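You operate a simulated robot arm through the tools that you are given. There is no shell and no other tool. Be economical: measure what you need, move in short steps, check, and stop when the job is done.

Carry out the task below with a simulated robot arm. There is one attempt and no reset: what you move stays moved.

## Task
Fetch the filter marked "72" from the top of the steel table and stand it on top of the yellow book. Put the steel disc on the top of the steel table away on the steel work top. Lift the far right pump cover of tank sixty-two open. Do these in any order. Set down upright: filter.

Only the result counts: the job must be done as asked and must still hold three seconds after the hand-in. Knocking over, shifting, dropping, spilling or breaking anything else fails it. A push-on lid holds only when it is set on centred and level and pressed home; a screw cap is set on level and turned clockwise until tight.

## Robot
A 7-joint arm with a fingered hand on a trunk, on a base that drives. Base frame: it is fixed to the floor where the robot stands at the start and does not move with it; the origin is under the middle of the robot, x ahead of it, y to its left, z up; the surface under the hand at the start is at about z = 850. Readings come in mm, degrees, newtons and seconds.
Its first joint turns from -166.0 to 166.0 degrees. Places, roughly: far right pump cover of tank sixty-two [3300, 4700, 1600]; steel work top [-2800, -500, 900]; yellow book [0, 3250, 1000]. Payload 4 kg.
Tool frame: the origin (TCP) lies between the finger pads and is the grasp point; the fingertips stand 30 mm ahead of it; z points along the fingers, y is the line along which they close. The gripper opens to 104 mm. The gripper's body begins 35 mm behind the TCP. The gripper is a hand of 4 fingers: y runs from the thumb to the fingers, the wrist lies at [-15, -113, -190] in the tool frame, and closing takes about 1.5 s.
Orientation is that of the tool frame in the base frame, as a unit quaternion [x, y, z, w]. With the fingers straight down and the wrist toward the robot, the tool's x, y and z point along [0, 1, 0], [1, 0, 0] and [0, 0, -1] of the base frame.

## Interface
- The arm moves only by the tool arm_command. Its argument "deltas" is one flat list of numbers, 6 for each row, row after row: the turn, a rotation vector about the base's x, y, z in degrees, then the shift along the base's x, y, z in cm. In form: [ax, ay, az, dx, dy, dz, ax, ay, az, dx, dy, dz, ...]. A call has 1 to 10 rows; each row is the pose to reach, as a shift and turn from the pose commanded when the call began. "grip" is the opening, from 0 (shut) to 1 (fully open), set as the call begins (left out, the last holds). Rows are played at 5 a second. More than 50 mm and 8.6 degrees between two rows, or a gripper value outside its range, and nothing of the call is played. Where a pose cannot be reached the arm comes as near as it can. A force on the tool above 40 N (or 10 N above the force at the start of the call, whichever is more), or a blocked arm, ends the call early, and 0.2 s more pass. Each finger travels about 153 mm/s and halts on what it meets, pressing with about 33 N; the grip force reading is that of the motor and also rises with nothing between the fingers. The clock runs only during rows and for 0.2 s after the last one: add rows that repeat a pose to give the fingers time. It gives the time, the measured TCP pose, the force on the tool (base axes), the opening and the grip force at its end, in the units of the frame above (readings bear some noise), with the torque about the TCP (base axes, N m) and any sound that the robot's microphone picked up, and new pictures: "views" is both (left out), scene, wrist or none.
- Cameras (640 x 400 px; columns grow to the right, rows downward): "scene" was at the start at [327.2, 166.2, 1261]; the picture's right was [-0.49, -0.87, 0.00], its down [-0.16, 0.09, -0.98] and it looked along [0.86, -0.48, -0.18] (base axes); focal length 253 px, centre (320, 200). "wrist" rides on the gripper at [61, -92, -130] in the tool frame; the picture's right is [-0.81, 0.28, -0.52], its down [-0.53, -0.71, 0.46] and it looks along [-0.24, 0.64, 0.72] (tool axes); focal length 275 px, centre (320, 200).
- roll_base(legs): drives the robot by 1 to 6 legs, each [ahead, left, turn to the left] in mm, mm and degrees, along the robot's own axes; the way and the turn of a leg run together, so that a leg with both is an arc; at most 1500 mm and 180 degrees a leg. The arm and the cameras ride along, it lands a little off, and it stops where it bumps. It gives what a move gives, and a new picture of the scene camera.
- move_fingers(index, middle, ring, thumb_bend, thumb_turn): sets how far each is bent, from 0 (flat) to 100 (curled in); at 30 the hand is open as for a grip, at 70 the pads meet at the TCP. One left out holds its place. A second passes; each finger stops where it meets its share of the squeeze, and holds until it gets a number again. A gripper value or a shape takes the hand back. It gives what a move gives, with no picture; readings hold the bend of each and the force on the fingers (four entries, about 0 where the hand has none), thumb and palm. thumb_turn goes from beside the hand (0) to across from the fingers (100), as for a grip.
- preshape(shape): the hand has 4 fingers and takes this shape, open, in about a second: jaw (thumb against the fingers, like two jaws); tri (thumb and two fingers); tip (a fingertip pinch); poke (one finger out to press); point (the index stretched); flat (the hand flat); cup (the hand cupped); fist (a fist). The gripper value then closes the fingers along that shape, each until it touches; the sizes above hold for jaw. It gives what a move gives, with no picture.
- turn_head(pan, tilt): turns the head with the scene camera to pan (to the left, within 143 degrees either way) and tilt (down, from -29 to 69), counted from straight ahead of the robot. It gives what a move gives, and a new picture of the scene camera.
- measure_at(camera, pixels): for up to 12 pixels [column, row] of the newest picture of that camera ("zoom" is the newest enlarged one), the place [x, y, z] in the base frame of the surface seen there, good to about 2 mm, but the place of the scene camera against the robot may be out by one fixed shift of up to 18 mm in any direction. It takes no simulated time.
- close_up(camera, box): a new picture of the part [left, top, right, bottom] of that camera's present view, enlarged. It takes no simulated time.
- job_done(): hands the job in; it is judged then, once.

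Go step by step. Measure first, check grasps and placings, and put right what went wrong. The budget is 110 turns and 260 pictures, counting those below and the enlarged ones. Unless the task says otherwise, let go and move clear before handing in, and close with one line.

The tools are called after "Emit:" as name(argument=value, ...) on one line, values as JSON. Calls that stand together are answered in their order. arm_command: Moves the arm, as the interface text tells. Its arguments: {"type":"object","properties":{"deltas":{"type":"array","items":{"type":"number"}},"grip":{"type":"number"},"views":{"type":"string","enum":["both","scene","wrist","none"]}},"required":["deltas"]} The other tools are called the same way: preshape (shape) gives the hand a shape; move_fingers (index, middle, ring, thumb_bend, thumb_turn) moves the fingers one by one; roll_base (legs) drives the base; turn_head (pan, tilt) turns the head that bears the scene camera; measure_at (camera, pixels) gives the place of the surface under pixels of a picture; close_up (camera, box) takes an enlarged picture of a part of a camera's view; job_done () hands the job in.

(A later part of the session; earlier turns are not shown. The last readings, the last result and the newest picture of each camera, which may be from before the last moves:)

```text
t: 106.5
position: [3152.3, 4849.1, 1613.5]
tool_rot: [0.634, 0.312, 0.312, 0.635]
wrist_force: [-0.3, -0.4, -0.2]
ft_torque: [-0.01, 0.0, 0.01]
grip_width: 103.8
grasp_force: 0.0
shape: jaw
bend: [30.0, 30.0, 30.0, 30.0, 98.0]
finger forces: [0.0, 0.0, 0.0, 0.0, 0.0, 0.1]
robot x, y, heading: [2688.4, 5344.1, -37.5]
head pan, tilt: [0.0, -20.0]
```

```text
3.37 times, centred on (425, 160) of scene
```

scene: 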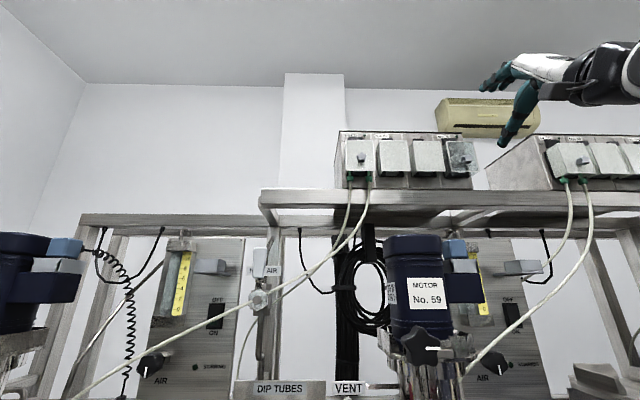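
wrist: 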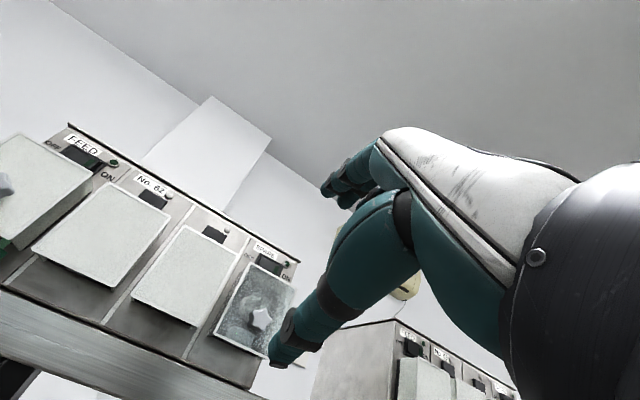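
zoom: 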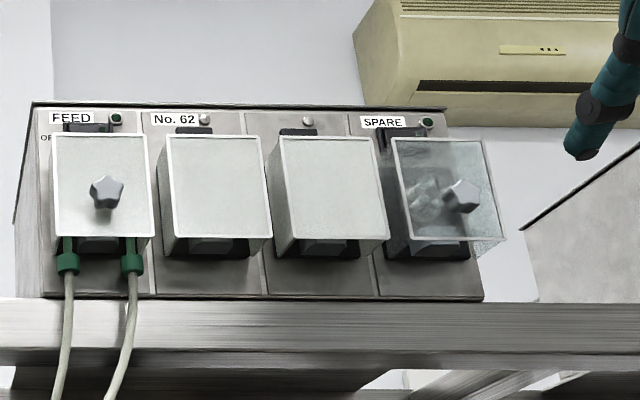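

Knob tip at (3257,4741,1596), panel ~22 mm behind it, box face ~38 mm further. Drive 70 mm closer for reach, then re-measure.

Emit:
roll_base(legs=[[70, -20, 0]])

Emit:
arm_command(deltas=[0, 0, 0, 0, 0, -1, 0, 0, 0, 0, 0, -1.8], views="wrist")

Emit:
close_up(camera="wrist", box=[180, 200, 380, 380])

```text
t: 107.5
position: [3197.0, 4791.2, 1613.4]
tool_rot: [0.634, 0.312, 0.313, 0.635]
wrist_force: [0.4, 0.2, 0.0]
ft_torque: [0.0, 0.08, -0.03]
grip_width: 104.0
grasp_force: 0.0
shape: jaw
bend: [30.0, 30.0, 30.0, 30.0, 98.0]
finger forces: [0.0, 0.0, 0.0, 0.0, 0.1, 0.0]
robot x, y, heading: [2732.7, 5280.5, -37.5]
head pan, tilt: [0.0, -20.0]
```

scene: 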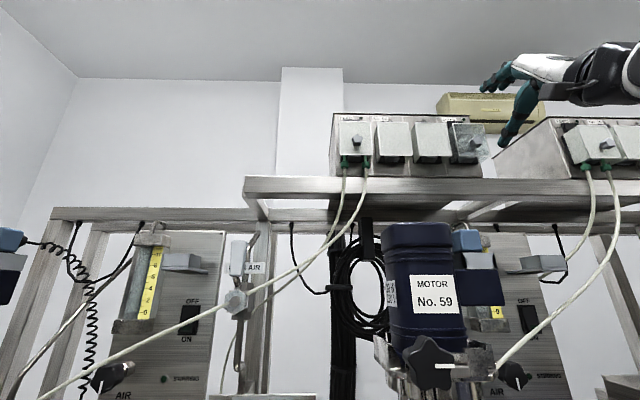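

```text
t: 108.1
position: [3196.5, 4791.2, 1595.4]
tool_rot: [0.633, 0.312, 0.313, 0.635]
wrist_force: [-0.2, 1.1, 0.0]
ft_torque: [-0.01, 0.01, 0.0]
grip_width: 103.8
grasp_force: 0.2
shape: jaw
bend: [30.0, 30.0, 30.0, 30.0, 98.0]
finger forces: [0.0, 0.0, 0.1, 0.0, 0.1, 0.1]
robot x, y, heading: [2736.4, 5286.2, -37.5]
head pan, tilt: [0.0, -20.0]
```

wrist: 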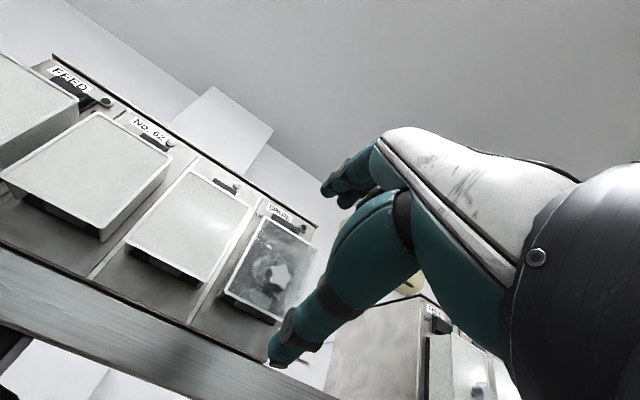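

```text
2.22 times, centred on (280, 290) of wrist
```

zoom: 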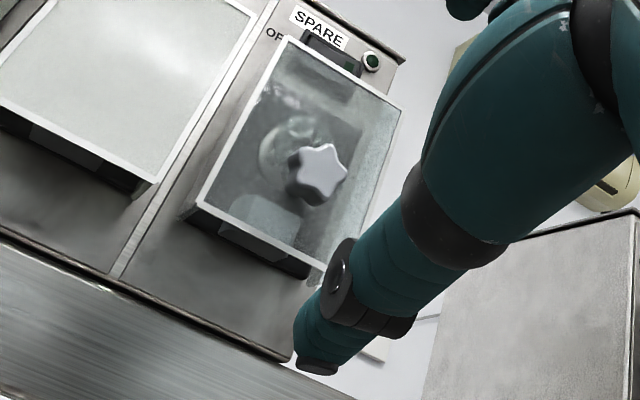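

Emit:
measure_at(camera="zoom", pixels=[[318, 170], [300, 185], [240, 180], [287, 42], [400, 112], [200, 205], [318, 268], [270, 110], [345, 240], [360, 120], [260, 260], [305, 40]])

```text
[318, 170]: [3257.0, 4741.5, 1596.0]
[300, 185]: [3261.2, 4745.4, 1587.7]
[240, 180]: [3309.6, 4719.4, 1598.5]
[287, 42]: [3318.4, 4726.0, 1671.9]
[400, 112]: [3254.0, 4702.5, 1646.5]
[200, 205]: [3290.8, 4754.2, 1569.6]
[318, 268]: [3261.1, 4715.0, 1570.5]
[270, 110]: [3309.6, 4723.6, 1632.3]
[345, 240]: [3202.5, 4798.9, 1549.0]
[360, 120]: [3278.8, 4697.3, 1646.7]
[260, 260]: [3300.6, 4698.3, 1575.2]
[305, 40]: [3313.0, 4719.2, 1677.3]
```

Knob centre (3257,4741,1596); TCP already at its height and line. Advance 62 mm so fingers straddle the knob vertically.

Emit:
arm_command(deltas=[0, 0, 0, 1.6, -1.4, 0, 0, 0, 0, 3.2, -2.7, 0, 0, 0, 0, 4.75, -3.95, 0, 0, 0, 0, 4.75, -3.95, 0])

Emit:
close_up(camera="wrist", box=[180, 180, 420, 380])

Emit:
close_up(camera="scene", box=[400, 50, 600, 200])

```text
t: 109.1
position: [3245.1, 4752.4, 1596.0]
tool_rot: [0.634, 0.312, 0.312, 0.635]
wrist_force: [0.6, 0.4, -0.1]
ft_torque: [-0.02, 0.01, -0.01]
grip_width: 104.1
grasp_force: 0.0
shape: jaw
bend: [30.0, 30.0, 30.0, 30.0, 98.0]
finger forces: [0.0, 0.1, 0.1, 0.0, 0.0, 0.0]
robot x, y, heading: [2733.4, 5285.7, -37.3]
head pan, tilt: [0.0, -20.0]
```

scene: 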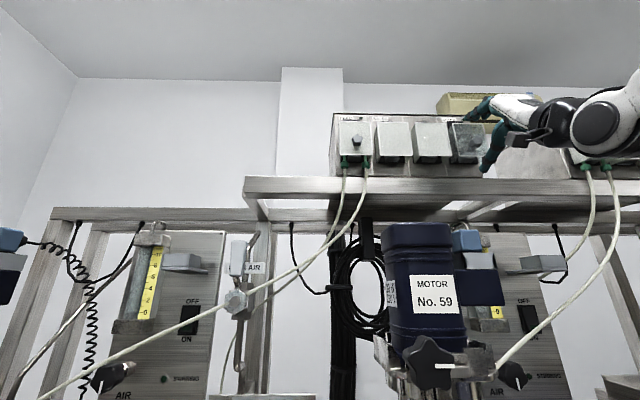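
wrist: 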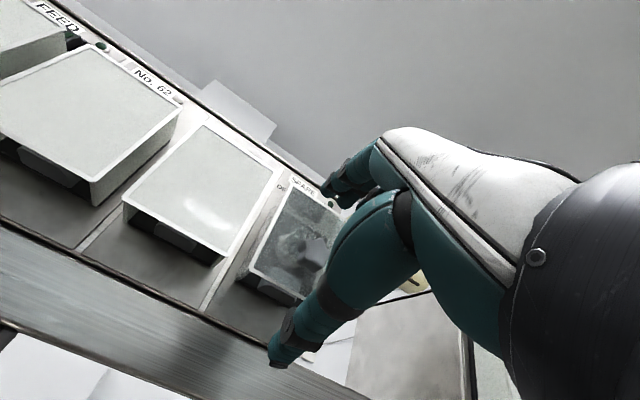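

```text
2.00 times, centred on (300, 280) of wrist
```

zoom: 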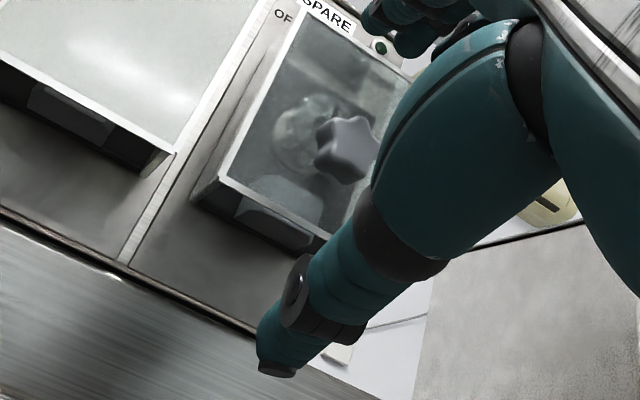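

```text
2.67 times, centred on (500, 125) of scene
```

zoom: 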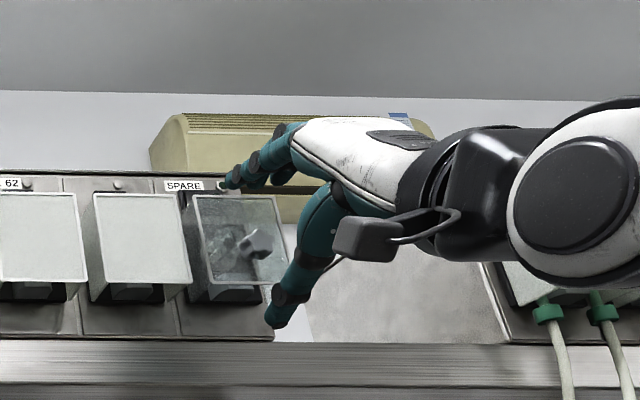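

The knob sits between thumb (below) and fingers (above). Close on it.

Emit:
arm_command(deltas=[0, 0, 0, 0, 0, 0, 0, 0, 0, 0, 0, 0, 0, 0, 0, 0, 0, 0, 0, 0, 0, 0, 0, 0, 0, 0, 0, 0, 0, 0, 0, 0, 0, 0, 0, 0, 0, 0, 0, 0, 0, 0, 0, 0, 0, 0, 0, 0], grip=0)

Emit:
close_up(camera="scene", box=[400, 50, 600, 200])

Emit:
close_up(camera="wrist", box=[180, 180, 420, 380])

```text
t: 110.9
position: [3245.2, 4752.8, 1595.1]
tool_rot: [0.634, 0.312, 0.312, 0.635]
wrist_force: [-3.1, 1.0, -4.3]
ft_torque: [0.06, 0.03, 0.01]
grip_width: 14.5
grasp_force: 33.0
shape: jaw
bend: [73.0, 63.0, 69.0, 75.0, 100.0]
finger forces: [17.5, 8.0, 0.0, 0.0, 30.1, 0.0]
robot x, y, heading: [2734.1, 5284.5, -37.8]
head pan, tilt: [0.0, -20.0]
```

scene: 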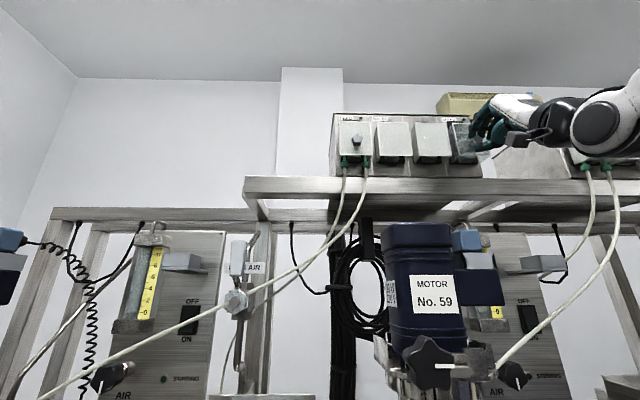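
wrist: 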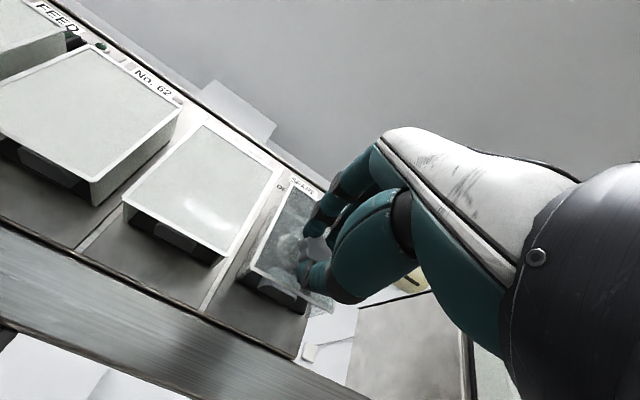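

```text
2.67 times, centred on (500, 125) of scene
```

zoom: 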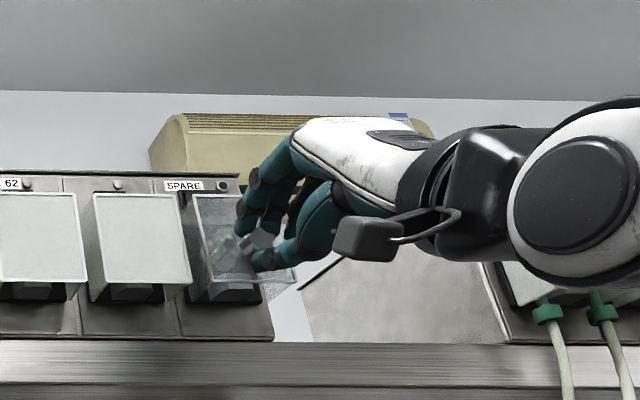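

```text
2.00 times, centred on (300, 280) of wrist
```

zoom: 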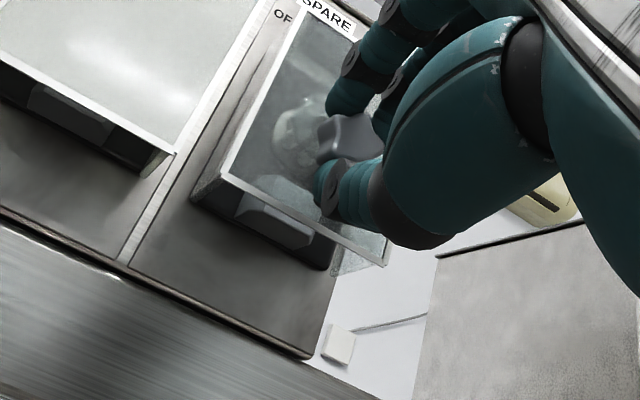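

Knob is held (thumb 30 N). Now move along an arc about the assumed top hinge, first 24°.

Emit:
arm_command(deltas=[4.74, 6.45, 0, -0.51, 0.37, 1.03, 9.47, 12.9, 0, -0.89, 0.66, 2.13, 14.2, 19.3, 0, -1.15, 0.85, 3.29], views="wrist")

Emit:
close_up(camera="scene", box=[400, 50, 600, 200])

```text
t: 111.7
position: [3231.9, 4761.9, 1629.3]
tool_rot: [0.751, 0.372, 0.237, 0.491]
wrist_force: [-6.2, 3.3, -4.1]
ft_torque: [0.06, 0.11, -0.03]
grip_width: 14.4
grasp_force: 33.7
shape: jaw
bend: [73.0, 64.0, 69.0, 75.0, 100.0]
finger forces: [18.3, 8.7, 0.0, 0.1, 32.7, 0.1]
robot x, y, heading: [2733.0, 5286.0, -37.3]
head pan, tilt: [0.0, -20.0]
```

wrist: 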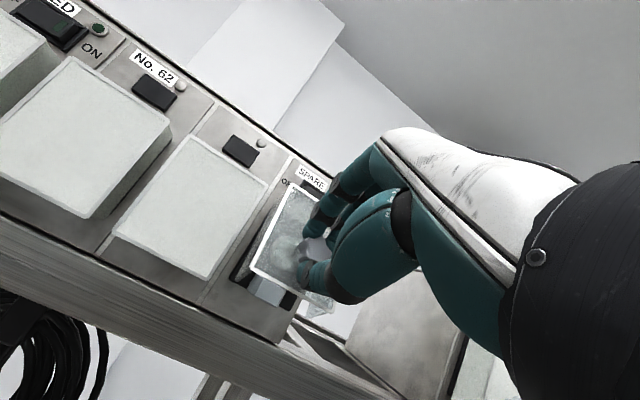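

```text
2.67 times, centred on (500, 125) of scene
```

zoom: 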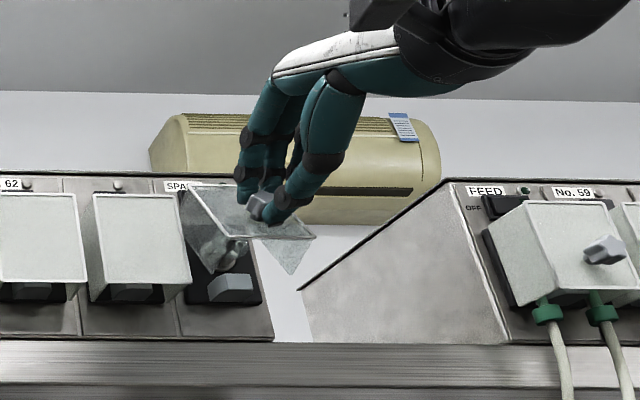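

It swings open with a top hinge and low force. Continue the arc to ~64°.

Emit:
arm_command(deltas=[4.74, 6.45, 0, -0.12, 0.09, 1.18, 9.47, 12.9, 0, -0.11, 0.08, 2.38, 14.2, 19.3, 0, 0.02, -0.02, 3.57, 18.9, 25.8, 0, 0.3, -0.22, 4.72, 23.7, 32.2, 0, 0.7, -0.52, 5.81], views="wrist")

Emit:
close_up(camera="scene", box=[400, 20, 600, 170])

```text
t: 112.9
position: [3237.6, 4752.2, 1667.5]
tool_rot: [0.868, 0.441, 0.094, 0.207]
wrist_force: [1.3, 34.1, 4.6]
ft_torque: [0.45, -0.34, 0.43]
grip_width: 14.1
grasp_force: 33.5
shape: jaw
bend: [74.0, 73.0, 69.0, 72.0, 100.0]
finger forces: [31.1, 1.0, 0.1, 0.0, 36.1, 0.0]
out of reach, approached as far as the arm can: row 5
robot x, y, heading: [2733.4, 5291.1, -37.4]
head pan, tilt: [0.0, -20.0]
```

wrist: 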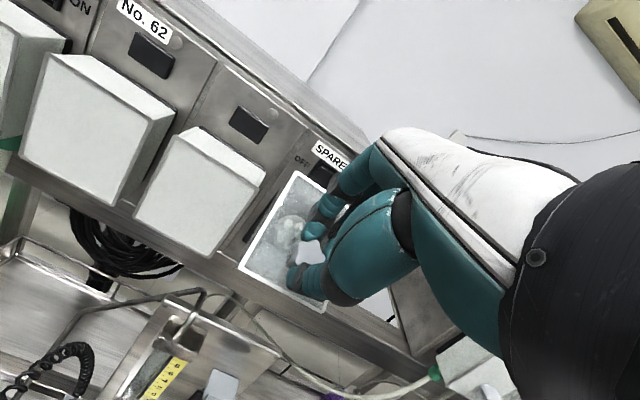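

```text
2.67 times, centred on (500, 95) of scene
```

zoom: 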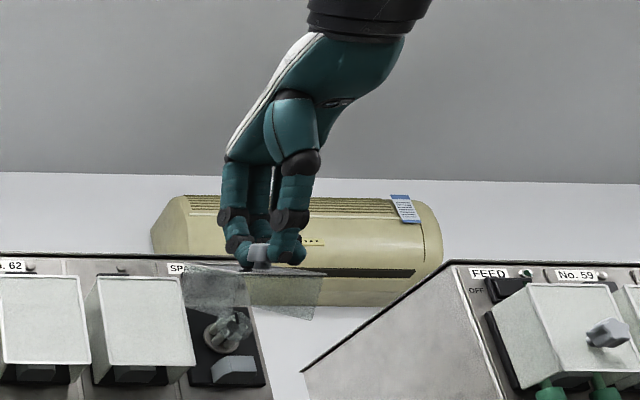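

The cover is well open (~55°) but the arm is at a reach limit (34 N sideways). Relax the command to the measured pose first.

Emit:
arm_command(deltas=[0, 0, 0, -0.1, -0.2, -1.0, 0, 0, 0, -0.2, -0.3, -2.0, 0, 0, 0, -0.2, -0.3, -2.0], views="none")

Emit:
close_up(camera="wrist", box=[200, 140, 420, 340])

```text
t: 113.7
position: [3233.0, 4739.9, 1644.5]
tool_rot: [0.872, 0.435, 0.09, 0.206]
wrist_force: [0.8, 0.0, -0.6]
ft_torque: [0.0, 0.0, -0.02]
grip_width: 11.3
grasp_force: 33.2
shape: jaw
bend: [73.0, 73.0, 69.0, 81.0, 100.0]
finger forces: [0.0, 0.0, 0.0, 0.0, 0.0, 0.0]
robot x, y, heading: [2733.9, 5284.4, -37.1]
head pan, tilt: [0.0, -20.0]
```

```text
2.00 times, centred on (310, 240) of wrist
```

zoom: 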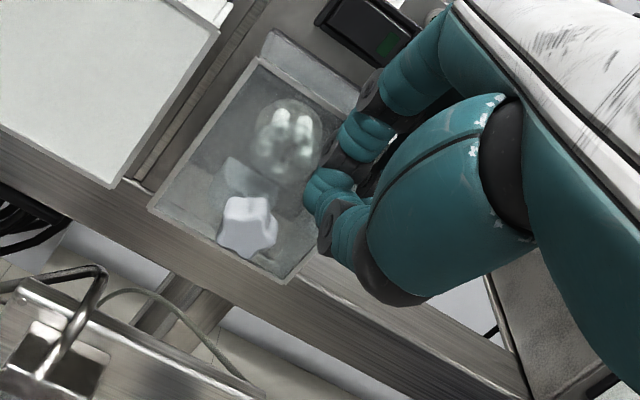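

The knob slipped free; check whether the cover stays up by itself.

Emit:
arm_command(deltas=[0, 0, 0, 0, 0, 0])

Emit:
close_up(camera="scene", box=[400, 20, 600, 170])

Emit:
measure_at(camera="wrist", pixels=[[312, 250], [322, 255], [280, 240], [342, 279], [328, 176], [300, 260]])

```text
t: 114.1
position: [3234.7, 4741.5, 1645.5]
tool_rot: [0.871, 0.437, 0.092, 0.207]
wrist_force: [-0.7, 0.8, 0.4]
ft_torque: [0.0, 0.01, -0.01]
grip_width: 11.3
grasp_force: 33.1
shape: jaw
bend: [73.0, 73.0, 69.0, 81.0, 100.0]
finger forces: [0.0, 0.0, 0.1, 0.1, 0.0, 0.1]
robot x, y, heading: [2737.0, 5283.9, -37.3]
head pan, tilt: [0.0, -20.0]
```

scene: 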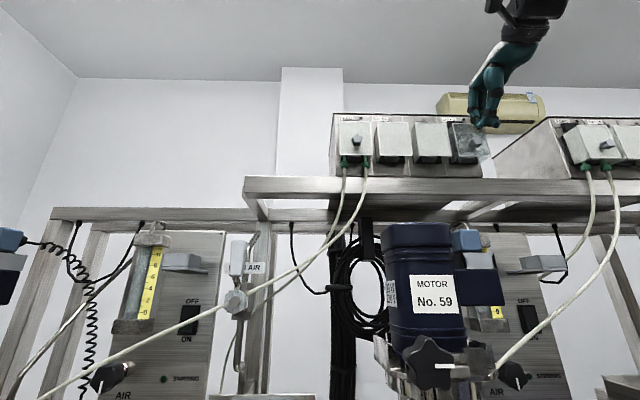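
wrist: 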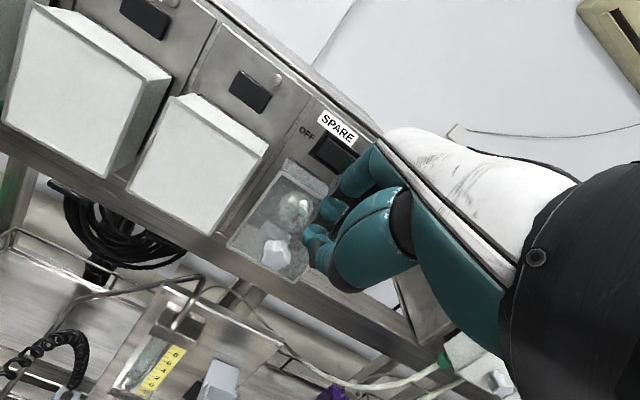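

```text
2.67 times, centred on (500, 95) of scene
```

zoom: 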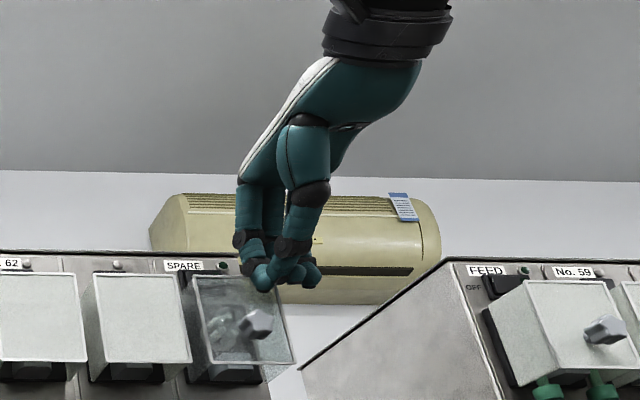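

```text
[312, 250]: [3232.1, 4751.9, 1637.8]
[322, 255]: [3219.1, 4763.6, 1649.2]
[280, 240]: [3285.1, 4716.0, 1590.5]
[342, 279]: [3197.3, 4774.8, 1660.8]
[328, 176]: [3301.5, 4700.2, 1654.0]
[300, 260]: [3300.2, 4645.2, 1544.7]
```

It fell shut (no harm), so it must be pushed well past horizontal. I'll back out, level the tool, and use a stretched index finger to lift from under the lower edge, which allows more height.

Emit:
arm_command(deltas=[-3.79, -5.16, 0, -1.4, 1.0, 0, -7.58, -10.3, 0, -2.8, 2.0, 0, -11.4, -15.5, 0, -4.2, 3.1, 0, -15.2, -20.6, 0, -5.6, 4.1, -1.5, -18.9, -25.8, 0, -7, 5.1, -3, -22.7, -31, 0, -8, 5.9, -4.5, -26.5, -36.1, 0, -8, 5.9, -6, -30.3, -41.3, 0, -8, 5.9, -7.5, -34.1, -46.4, 0, -8, 5.9, -9, -37.9, -51.6, 0, -8, 5.9, -10.5], grip=1, views="none")

Emit:
preshape(shape="point")

Emit:
arm_command(deltas=[0, 0, 0, 0, 0, 0])

```text
t: 116.3
position: [3154.8, 4802.6, 1542.2]
tool_rot: [0.633, 0.311, 0.314, 0.636]
wrist_force: [0.6, 0.4, 0.7]
ft_torque: [0.01, -0.01, 0.0]
grip_width: 103.6
grasp_force: 0.0
shape: jaw
bend: [30.0, 30.0, 30.0, 30.0, 98.0]
finger forces: [0.0, 0.0, 0.0, 0.0, 0.0, 0.1]
robot x, y, heading: [2733.9, 5288.3, -37.3]
head pan, tilt: [0.0, -20.0]
```

```text
t: 117.2
position: [3154.5, 4802.9, 1541.5]
tool_rot: [0.634, 0.311, 0.313, 0.635]
wrist_force: [-0.6, -0.1, -0.8]
ft_torque: [0.02, 0.02, 0.0]
grip_width: 96.0
grasp_force: 0.0
shape: point
bend: [20.0, 100.0, 100.0, 98.0, 88.0]
finger forces: [0.1, 0.0, 0.0, 0.0, 0.0, 0.0]
robot x, y, heading: [2737.0, 5288.2, -37.3]
head pan, tilt: [0.0, -20.0]
```

```text
t: 117.6
position: [3155.8, 4803.2, 1542.3]
tool_rot: [0.633, 0.312, 0.314, 0.635]
wrist_force: [-0.1, -0.3, -0.2]
ft_torque: [0.01, 0.01, -0.01]
grip_width: 95.8
grasp_force: 0.1
shape: point
bend: [20.0, 100.0, 100.0, 98.0, 88.0]
finger forces: [0.0, 0.0, 0.1, 0.0, 0.0, 0.0]
robot x, y, heading: [2735.3, 5288.6, -37.6]
head pan, tilt: [0.0, -20.0]
```

scene: 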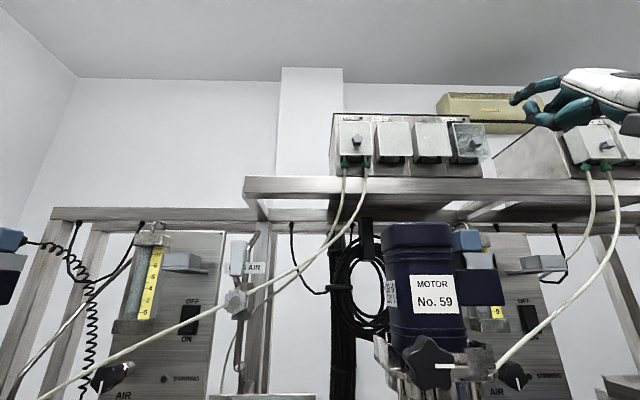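
wrist: 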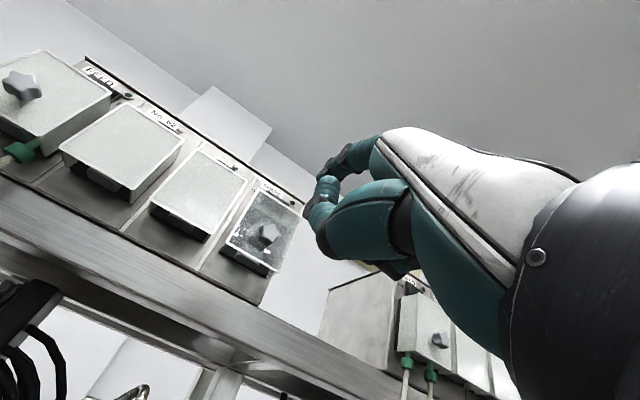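

The index is stretched on top, others curled below. Measure where the index tip and curled fingers are, and the shelf edge.

Emit:
close_up(camera="wrist", box=[280, 120, 440, 290])

Emit:
close_up(camera="scene", box=[420, 50, 640, 200])

Emit:
measure_at(camera="scene", pixels=[[514, 97], [532, 120], [555, 85], [575, 110], [500, 182], [500, 190], [430, 182], [455, 168]])

```text
2.35 times, centred on (360, 205) of wrist
```

zoom: 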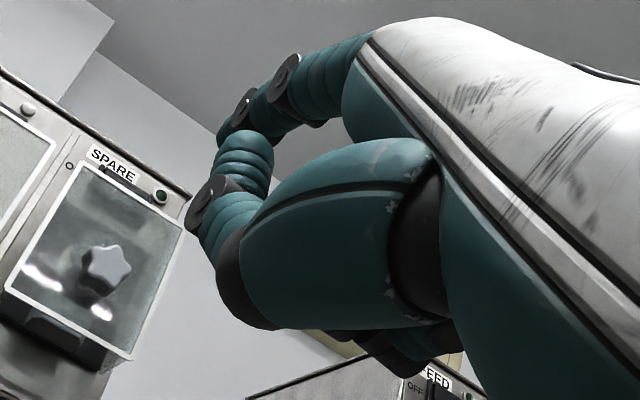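

```text
2.67 times, centred on (530, 125) of scene
```

zoom: 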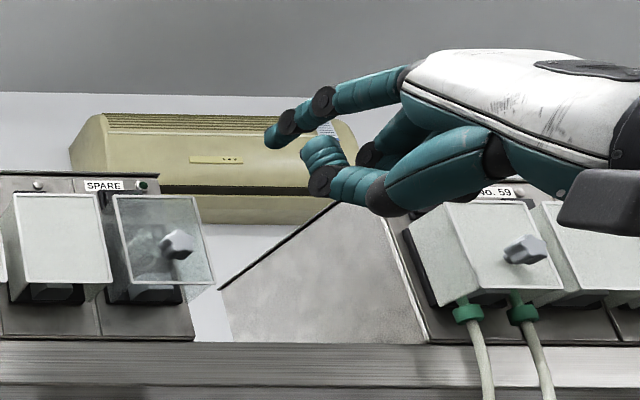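

```text
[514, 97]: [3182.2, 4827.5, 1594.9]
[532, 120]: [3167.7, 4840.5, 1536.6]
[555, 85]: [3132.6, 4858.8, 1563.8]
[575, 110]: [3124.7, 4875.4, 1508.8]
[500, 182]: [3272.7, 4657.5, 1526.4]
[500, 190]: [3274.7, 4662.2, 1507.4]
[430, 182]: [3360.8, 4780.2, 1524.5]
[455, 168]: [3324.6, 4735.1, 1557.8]
```

Shelf face is flush with the box face, so nothing obstructs below the cover. Straighten the index fully and measure the tip.

Emit:
move_fingers(index=0, thumb_turn=0)

Emit:
close_up(camera="scene", box=[420, 50, 640, 200])

Emit:
close_up(camera="wrist", box=[200, 100, 440, 290])

```text
t: 118.6
position: [3155.9, 4802.0, 1541.3]
tool_rot: [0.633, 0.311, 0.314, 0.635]
wrist_force: [-0.4, -0.5, -0.1]
ft_torque: [0.02, 0.0, -0.01]
grip_width: 57.3
grasp_force: 0.0
shape: fingers
bend: [0.0, 100.0, 100.0, 98.0, 0.0]
finger forces: [0.1, 0.0, 0.0, 0.0, 0.1, 0.0]
robot x, y, heading: [2731.0, 5288.0, -37.2]
head pan, tilt: [0.0, -20.0]
```

```text
2.67 times, centred on (530, 125) of scene
```

zoom: 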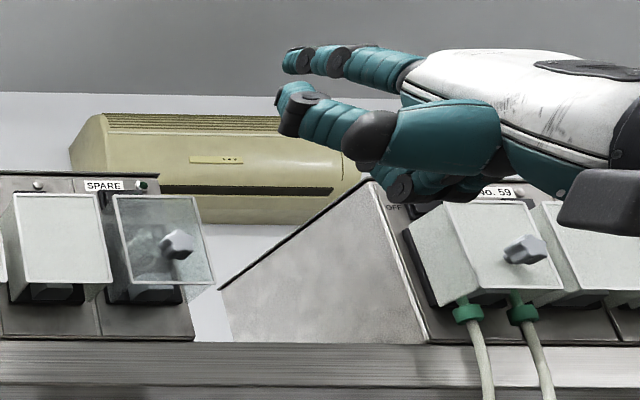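

```text
2.11 times, centred on (320, 195) of wrist
```

zoom: 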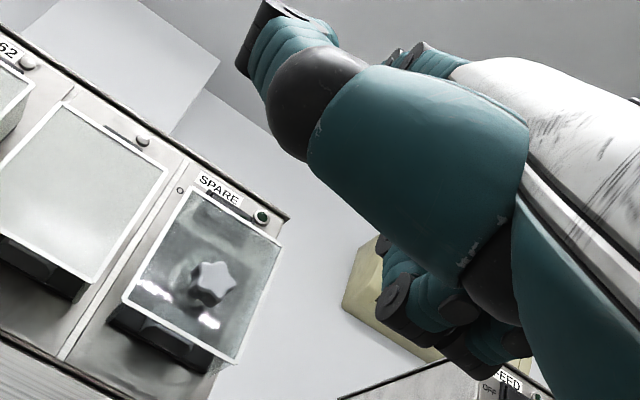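

The thumb beside the hand is in the way; turn it back across and curled, keep the index straight.

Emit:
move_fingers(index=0, thumb_turn=100, thumb_bend=100)

Emit:
close_up(camera="scene", box=[420, 50, 640, 200])

Emit:
measure_at(camera="zoom", pixels=[[288, 61], [283, 52], [320, 58], [390, 68], [305, 72], [330, 150], [345, 180]])

```text
t: 119.6
position: [3155.7, 4802.8, 1540.9]
tool_rot: [0.634, 0.312, 0.313, 0.635]
wrist_force: [0.6, 0.6, 0.1]
ft_torque: [-0.02, -0.01, 0.06]
grip_width: 45.8
grasp_force: 0.1
shape: fingers
bend: [0.0, 100.0, 100.0, 100.0, 100.0]
finger forces: [0.0, 0.0, 0.0, 0.0, 0.1, 0.1]
robot x, y, heading: [2733.2, 5289.0, -37.1]
head pan, tilt: [0.0, -20.0]
```

```text
2.67 times, centred on (530, 125) of scene
```

zoom: 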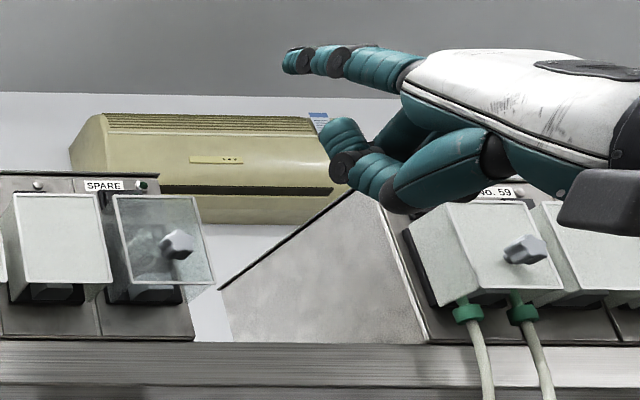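

```text
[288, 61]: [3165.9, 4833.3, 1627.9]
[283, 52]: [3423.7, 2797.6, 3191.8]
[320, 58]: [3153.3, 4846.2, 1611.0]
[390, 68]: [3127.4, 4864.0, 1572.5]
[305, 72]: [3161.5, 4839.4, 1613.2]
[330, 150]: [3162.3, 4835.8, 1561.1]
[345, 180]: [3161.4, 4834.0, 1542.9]
```

With bend 20 the index points ~28° up, ideal to hook under the lip. Set it, lower, and advance toward the lower edge.

Emit:
move_fingers(index=20)

Emit:
arm_command(deltas=[0, 0, 0, 0, 0, -2.5, 0, 0, 0, -0.4, -0.5, -5, 0, 0, 0, 2.6, -2.8, -5, 0, 0, 0, 5.6, -5, -5, 0, 0, 0, 8.3, -7, -5, 0, 0, 0, 8.3, -7, -5])

Emit:
close_up(camera="wrist", box=[180, 100, 420, 290])

Emit:
close_up(camera="scene", box=[400, 70, 580, 200])

```text
t: 120.6
position: [3155.1, 4802.7, 1541.3]
tool_rot: [0.634, 0.312, 0.312, 0.635]
wrist_force: [-0.1, 0.5, -0.2]
ft_torque: [-0.03, -0.02, 0.02]
grip_width: 32.6
grasp_force: 0.1
shape: fingers
bend: [20.0, 100.0, 100.0, 100.0, 100.0]
finger forces: [0.1, 0.0, 0.1, 0.1, 0.0, 0.0]
robot x, y, heading: [2740.5, 5285.2, -37.3]
head pan, tilt: [0.0, -20.0]
```

```text
t: 122.0
position: [3238.7, 4732.8, 1489.1]
tool_rot: [0.633, 0.312, 0.313, 0.635]
wrist_force: [0.2, -0.9, -0.8]
ft_torque: [-0.02, -0.01, -0.01]
grip_width: 32.1
grasp_force: 0.1
shape: fingers
bend: [20.0, 100.0, 100.0, 100.0, 100.0]
finger forces: [0.0, 0.0, 0.0, 0.0, 0.0, 0.0]
robot x, y, heading: [2733.9, 5287.4, -37.4]
head pan, tilt: [0.0, -20.0]
```

scene: 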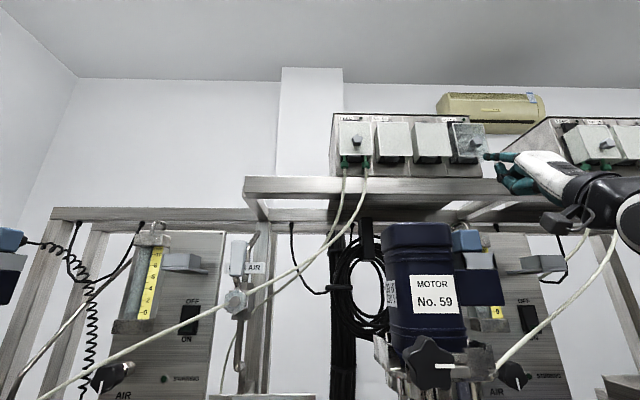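
wrist: 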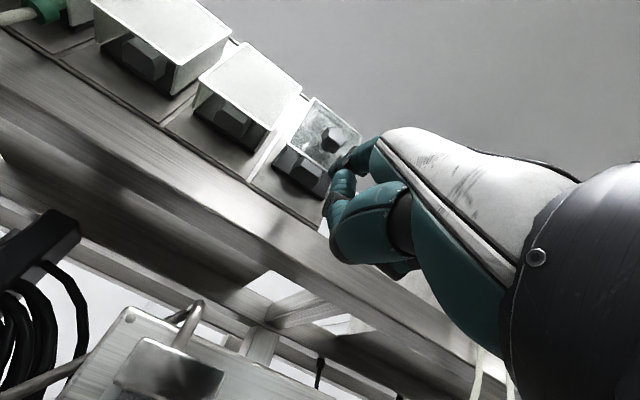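

```text
2.11 times, centred on (300, 195) of wrist
```

zoom: 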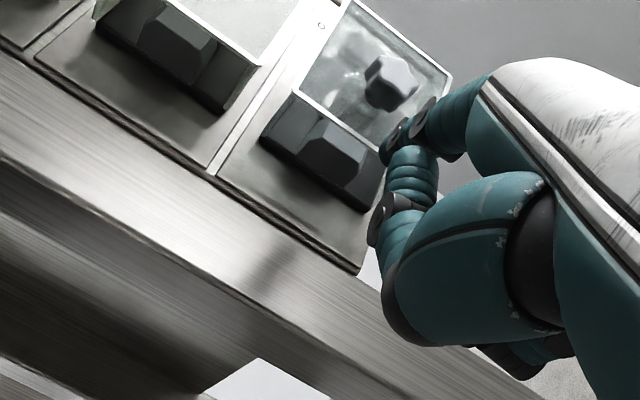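

```text
3.08 times, centred on (490, 135) of scene
```

zoom: 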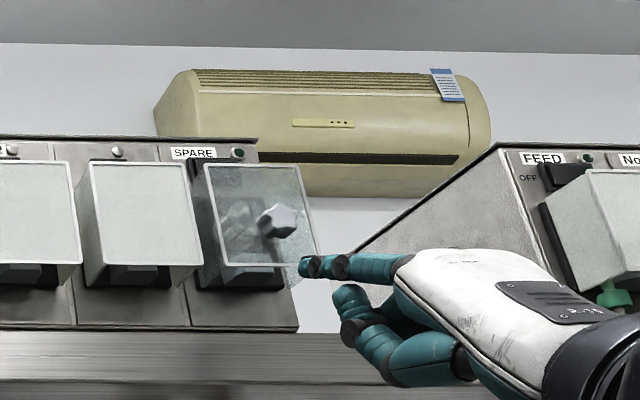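

Measure the wedge under the cover, panel bottom edge, and fingertip with the wrist camera.

Emit:
close_up(camera="wrist", box=[260, 80, 380, 200])

Emit:
measure_at(camera="zoom", pixels=[[180, 330], [230, 380], [200, 290], [130, 310], [210, 325], [275, 375], [340, 425], [395, 400], [425, 350], [160, 350], [300, 430], [390, 430]])

```text
3.33 times, centred on (320, 140) of wrist
```

zoom: 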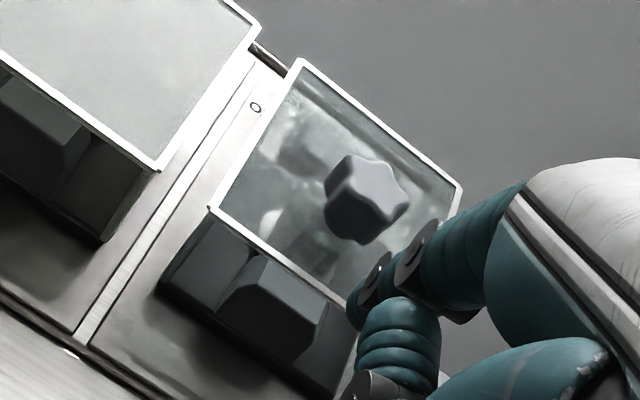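

```text
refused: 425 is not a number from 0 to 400
```

Emit:
measure_at(camera="zoom", pixels=[[250, 250], [290, 265], [260, 300], [290, 330], [322, 300], [210, 250], [214, 212], [280, 255], [330, 290], [375, 275], [365, 290], [350, 330]])

```text
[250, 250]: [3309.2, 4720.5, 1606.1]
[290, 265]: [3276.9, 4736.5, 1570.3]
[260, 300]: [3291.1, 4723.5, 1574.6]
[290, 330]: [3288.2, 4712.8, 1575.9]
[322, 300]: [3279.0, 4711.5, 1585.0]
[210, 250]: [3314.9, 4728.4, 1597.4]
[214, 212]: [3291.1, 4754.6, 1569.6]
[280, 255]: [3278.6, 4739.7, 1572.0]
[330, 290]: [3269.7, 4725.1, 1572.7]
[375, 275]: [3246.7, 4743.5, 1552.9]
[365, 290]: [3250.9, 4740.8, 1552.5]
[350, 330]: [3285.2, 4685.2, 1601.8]
```

Gap between panel (n≈1448) and pump wedge (n≈1461) is 12 mm; fingertip is at n≈1422, z 1552. Advance 32 mm, then lift 35 mm.

Emit:
arm_command(deltas=[0, 0, 0, 1.3, -0.95, 0, 0, 0, 0, 2.6, -1.9, 0, 0, 0, 0, 2.6, -1.9, 0.8, 0, 0, 0, 2.6, -1.9, 1.6, 0, 0, 0, 2.4, -1.8, 2.4, 0, 0, 0, 2.2, -1.6, 3.5])

Emit:
close_up(camera="scene", box=[400, 70, 580, 200])

```text
t: 123.4
position: [3260.4, 4716.9, 1523.5]
tool_rot: [0.635, 0.312, 0.313, 0.633]
wrist_force: [3.0, -0.7, -17.1]
ft_torque: [0.15, 0.5, -0.05]
grip_width: 22.1
grasp_force: 8.6
shape: fingers
bend: [28.0, 100.0, 100.0, 99.0, 100.0]
finger forces: [15.9, 0.0, 0.0, 0.0, 0.0, 0.0]
robot x, y, heading: [2733.2, 5285.2, -37.3]
head pan, tilt: [0.0, -20.0]
```

scene: 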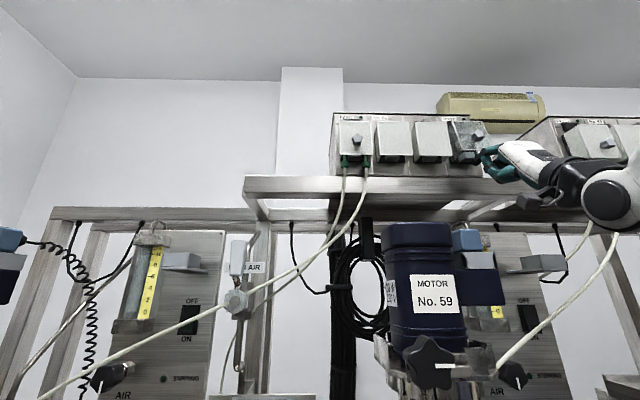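
wrist: 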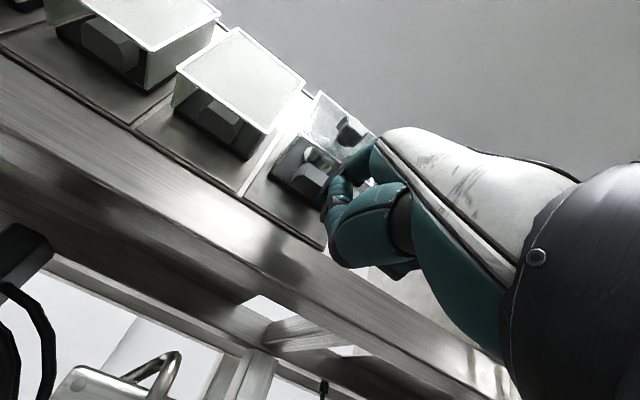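

```text
3.08 times, centred on (490, 135) of scene
```

zoom: 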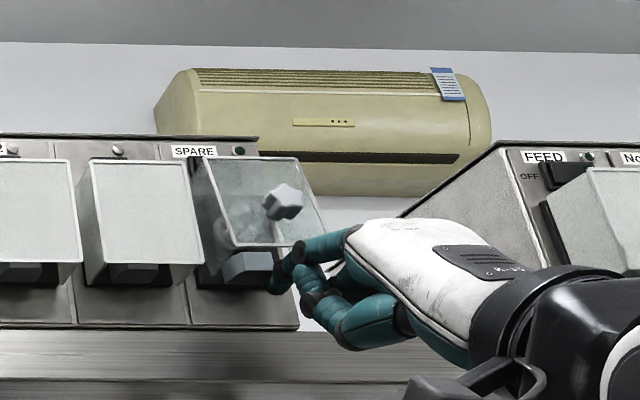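

The cover is lifted ~20°, but the fingertip seems caught under the pump wedge (17 N). Pull out 12 mm and then continue up.

Emit:
arm_command(deltas=[0, 0, 0, -0.5, 0.35, 0, 0, 0, 0, -1.0, 0.7, 0, 0, 0, 0, -1.0, 0.7, 0.8, 0, 0, 0, -1.0, 0.7, 1.6])

Emit:
close_up(camera="scene", box=[400, 70, 580, 200])

```text
t: 124.4
position: [3249.6, 4724.0, 1542.9]
tool_rot: [0.634, 0.311, 0.313, 0.635]
wrist_force: [-0.5, -0.2, 0.1]
ft_torque: [0.0, -0.01, 0.02]
grip_width: 32.4
grasp_force: 0.0
shape: fingers
bend: [20.0, 100.0, 100.0, 100.0, 100.0]
finger forces: [0.0, 0.1, 0.0, 0.0, 0.0, 0.0]
robot x, y, heading: [2736.9, 5289.8, -37.3]
head pan, tilt: [0.0, -20.0]
```

scene: 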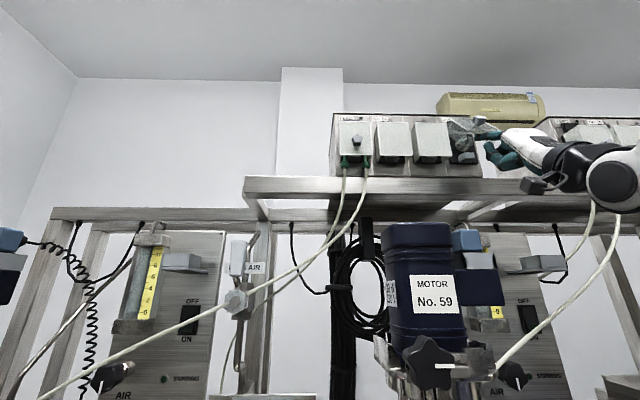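
wrist: 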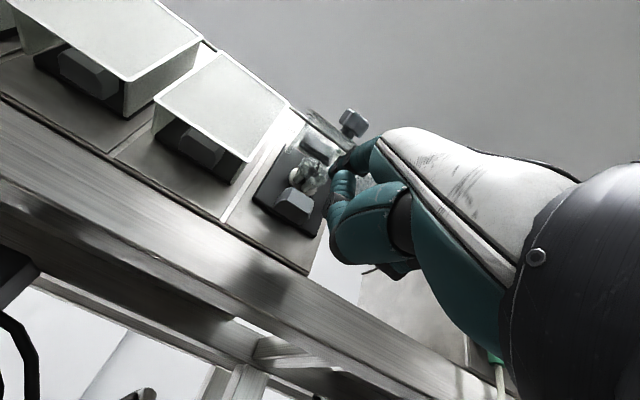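

```text
3.08 times, centred on (490, 135) of scene
```

zoom: 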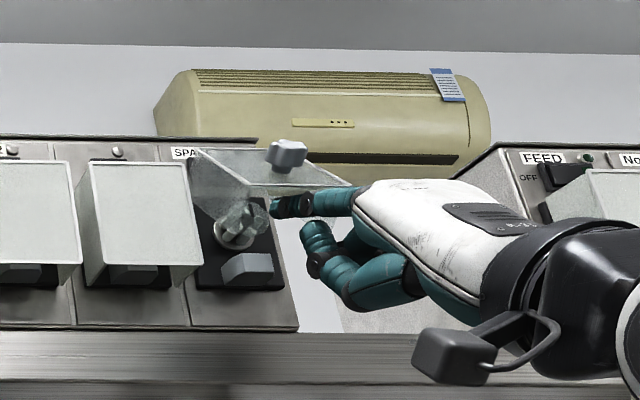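

Cover now rests on the index, well lifted. Continue up 110 mm, edging inwards at the end.

Emit:
arm_command(deltas=[0, 0, 0, 0, 0, 1.5, 0, 0, 0, 0, 0, 3, 0, 0, 0, 0, 0, 4.5, 0, 0, 0, 0, 0, 6, 0, 0, 0, 0.2, -0.15, 7.5, 0, 0, 0, 0.4, -0.3, 9])

Emit:
close_up(camera="scene", box=[400, 40, 580, 190])

```text
t: 125.6
position: [3253.9, 4719.5, 1604.6]
tool_rot: [0.639, 0.314, 0.31, 0.63]
wrist_force: [-8.4, 6.7, -24.5]
ft_torque: [-0.47, -0.73, -0.11]
grip_width: 29.3
grasp_force: 13.0
shape: fingers
bend: [23.0, 100.0, 100.0, 100.0, 100.0]
finger forces: [6.2, 20.1, 0.0, 0.0, 0.0, 0.1]
robot x, y, heading: [2732.2, 5288.3, -37.4]
head pan, tilt: [0.0, -20.0]
stopped in row 5: the force on the tool passed its limit at 55 N (the readings are from after the stop); the commanded pose is now the measured one
```

scene: 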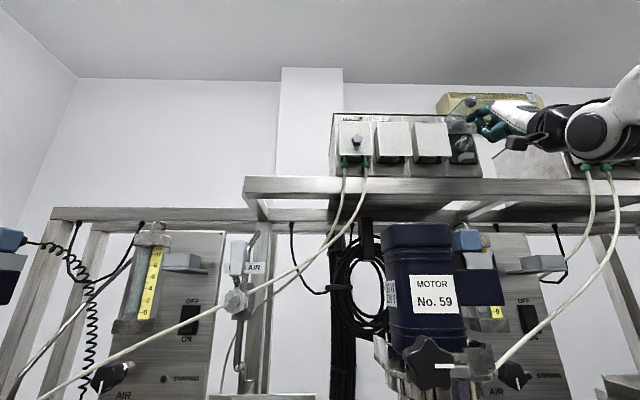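
wrist: 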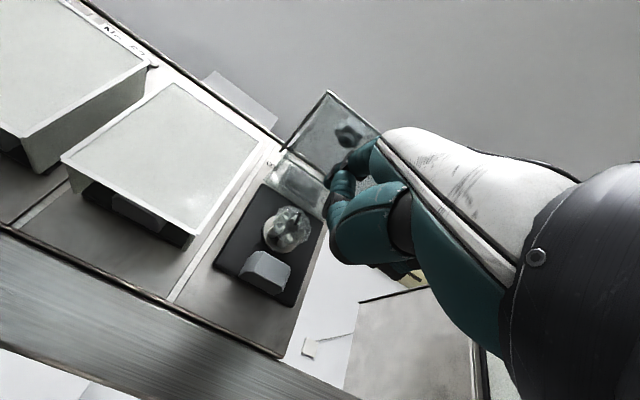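

```text
2.67 times, centred on (490, 115) of scene
```

zoom: 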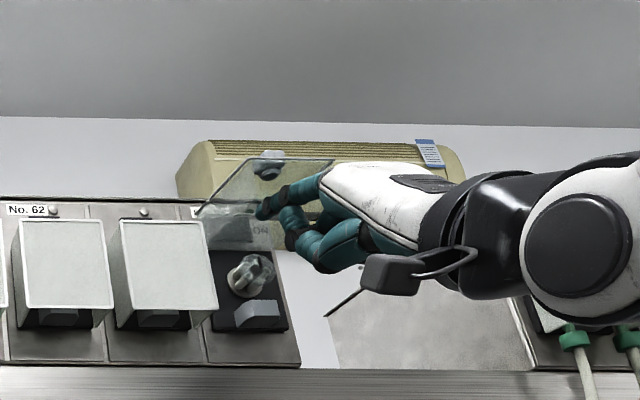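

A 55 N stop: cover may be at its end stop, seen at wrist (330,120) well above horizontal. Measure its edges.

Emit:
measure_at(camera="wrist", pixels=[[330, 95], [375, 128], [287, 150], [325, 110], [300, 135], [345, 135], [325, 178], [290, 175]])

Emit:
close_up(camera="wrist", box=[240, 80, 400, 220])

```text
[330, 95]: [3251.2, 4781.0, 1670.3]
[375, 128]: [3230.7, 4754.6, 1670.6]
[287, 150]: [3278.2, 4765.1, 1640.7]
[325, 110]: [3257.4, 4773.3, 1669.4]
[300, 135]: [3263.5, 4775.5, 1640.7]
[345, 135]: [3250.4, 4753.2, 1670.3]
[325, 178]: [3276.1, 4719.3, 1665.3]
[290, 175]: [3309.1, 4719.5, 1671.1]
```

```text
2.86 times, centred on (320, 150) of wrist
```

zoom: 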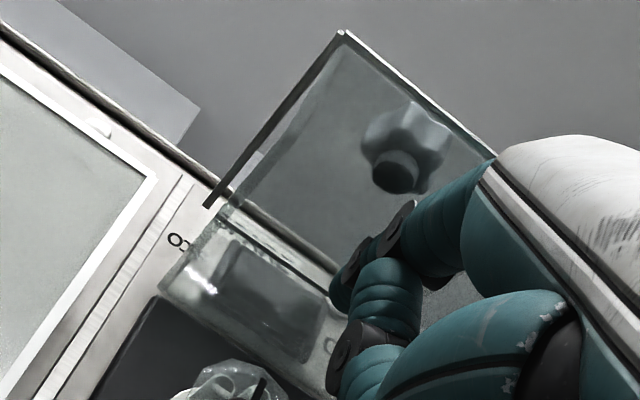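

The panel is horizontal (z 1670 throughout), i.e. ~90° open. Lower the finger 15 mm to see whether the cover stays.

Emit:
arm_command(deltas=[0, 0, 0, 0, 0, -0.8, 0, 0, 0, 0, 0, -1.6, 0, 0, 0, 0, 0, -1.6], views="wrist")

Emit:
close_up(camera="wrist", box=[240, 60, 400, 220])

Emit:
close_up(camera="scene", box=[400, 40, 580, 190])

```text
t: 126.4
position: [3253.9, 4721.7, 1591.6]
tool_rot: [0.636, 0.314, 0.312, 0.632]
wrist_force: [-0.3, 0.4, 0.5]
ft_torque: [-0.01, 0.0, 0.0]
grip_width: 32.2
grasp_force: 0.2
shape: fingers
bend: [20.0, 100.0, 100.0, 100.0, 100.0]
finger forces: [0.0, 0.1, 0.1, 0.1, 0.1, 0.0]
robot x, y, heading: [2732.9, 5282.7, -37.5]
head pan, tilt: [0.0, -20.0]
```

wrist: 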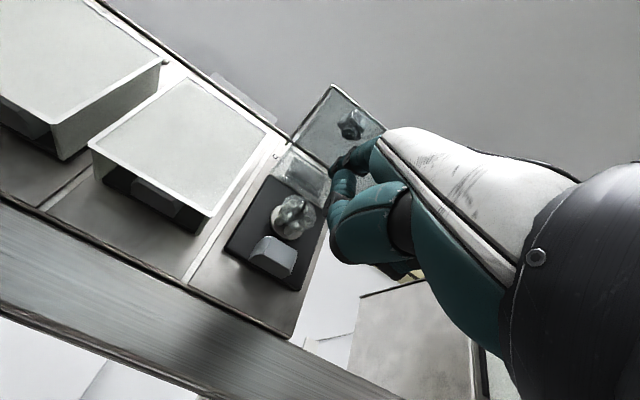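

```text
2.50 times, centred on (320, 140) of wrist
```

zoom: 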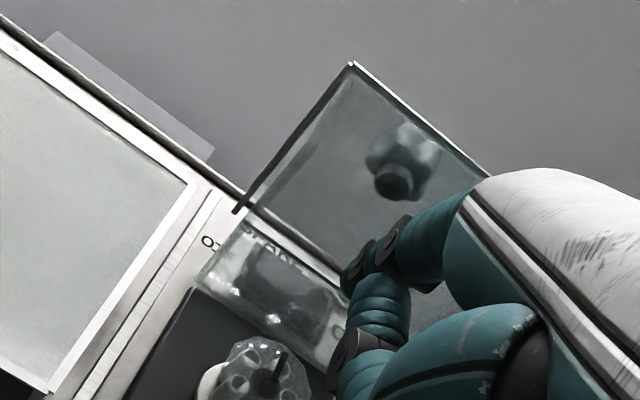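

```text
2.67 times, centred on (490, 115) of scene
```

zoom: 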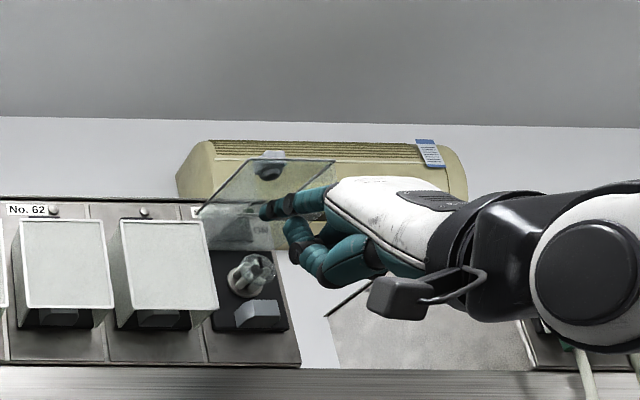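

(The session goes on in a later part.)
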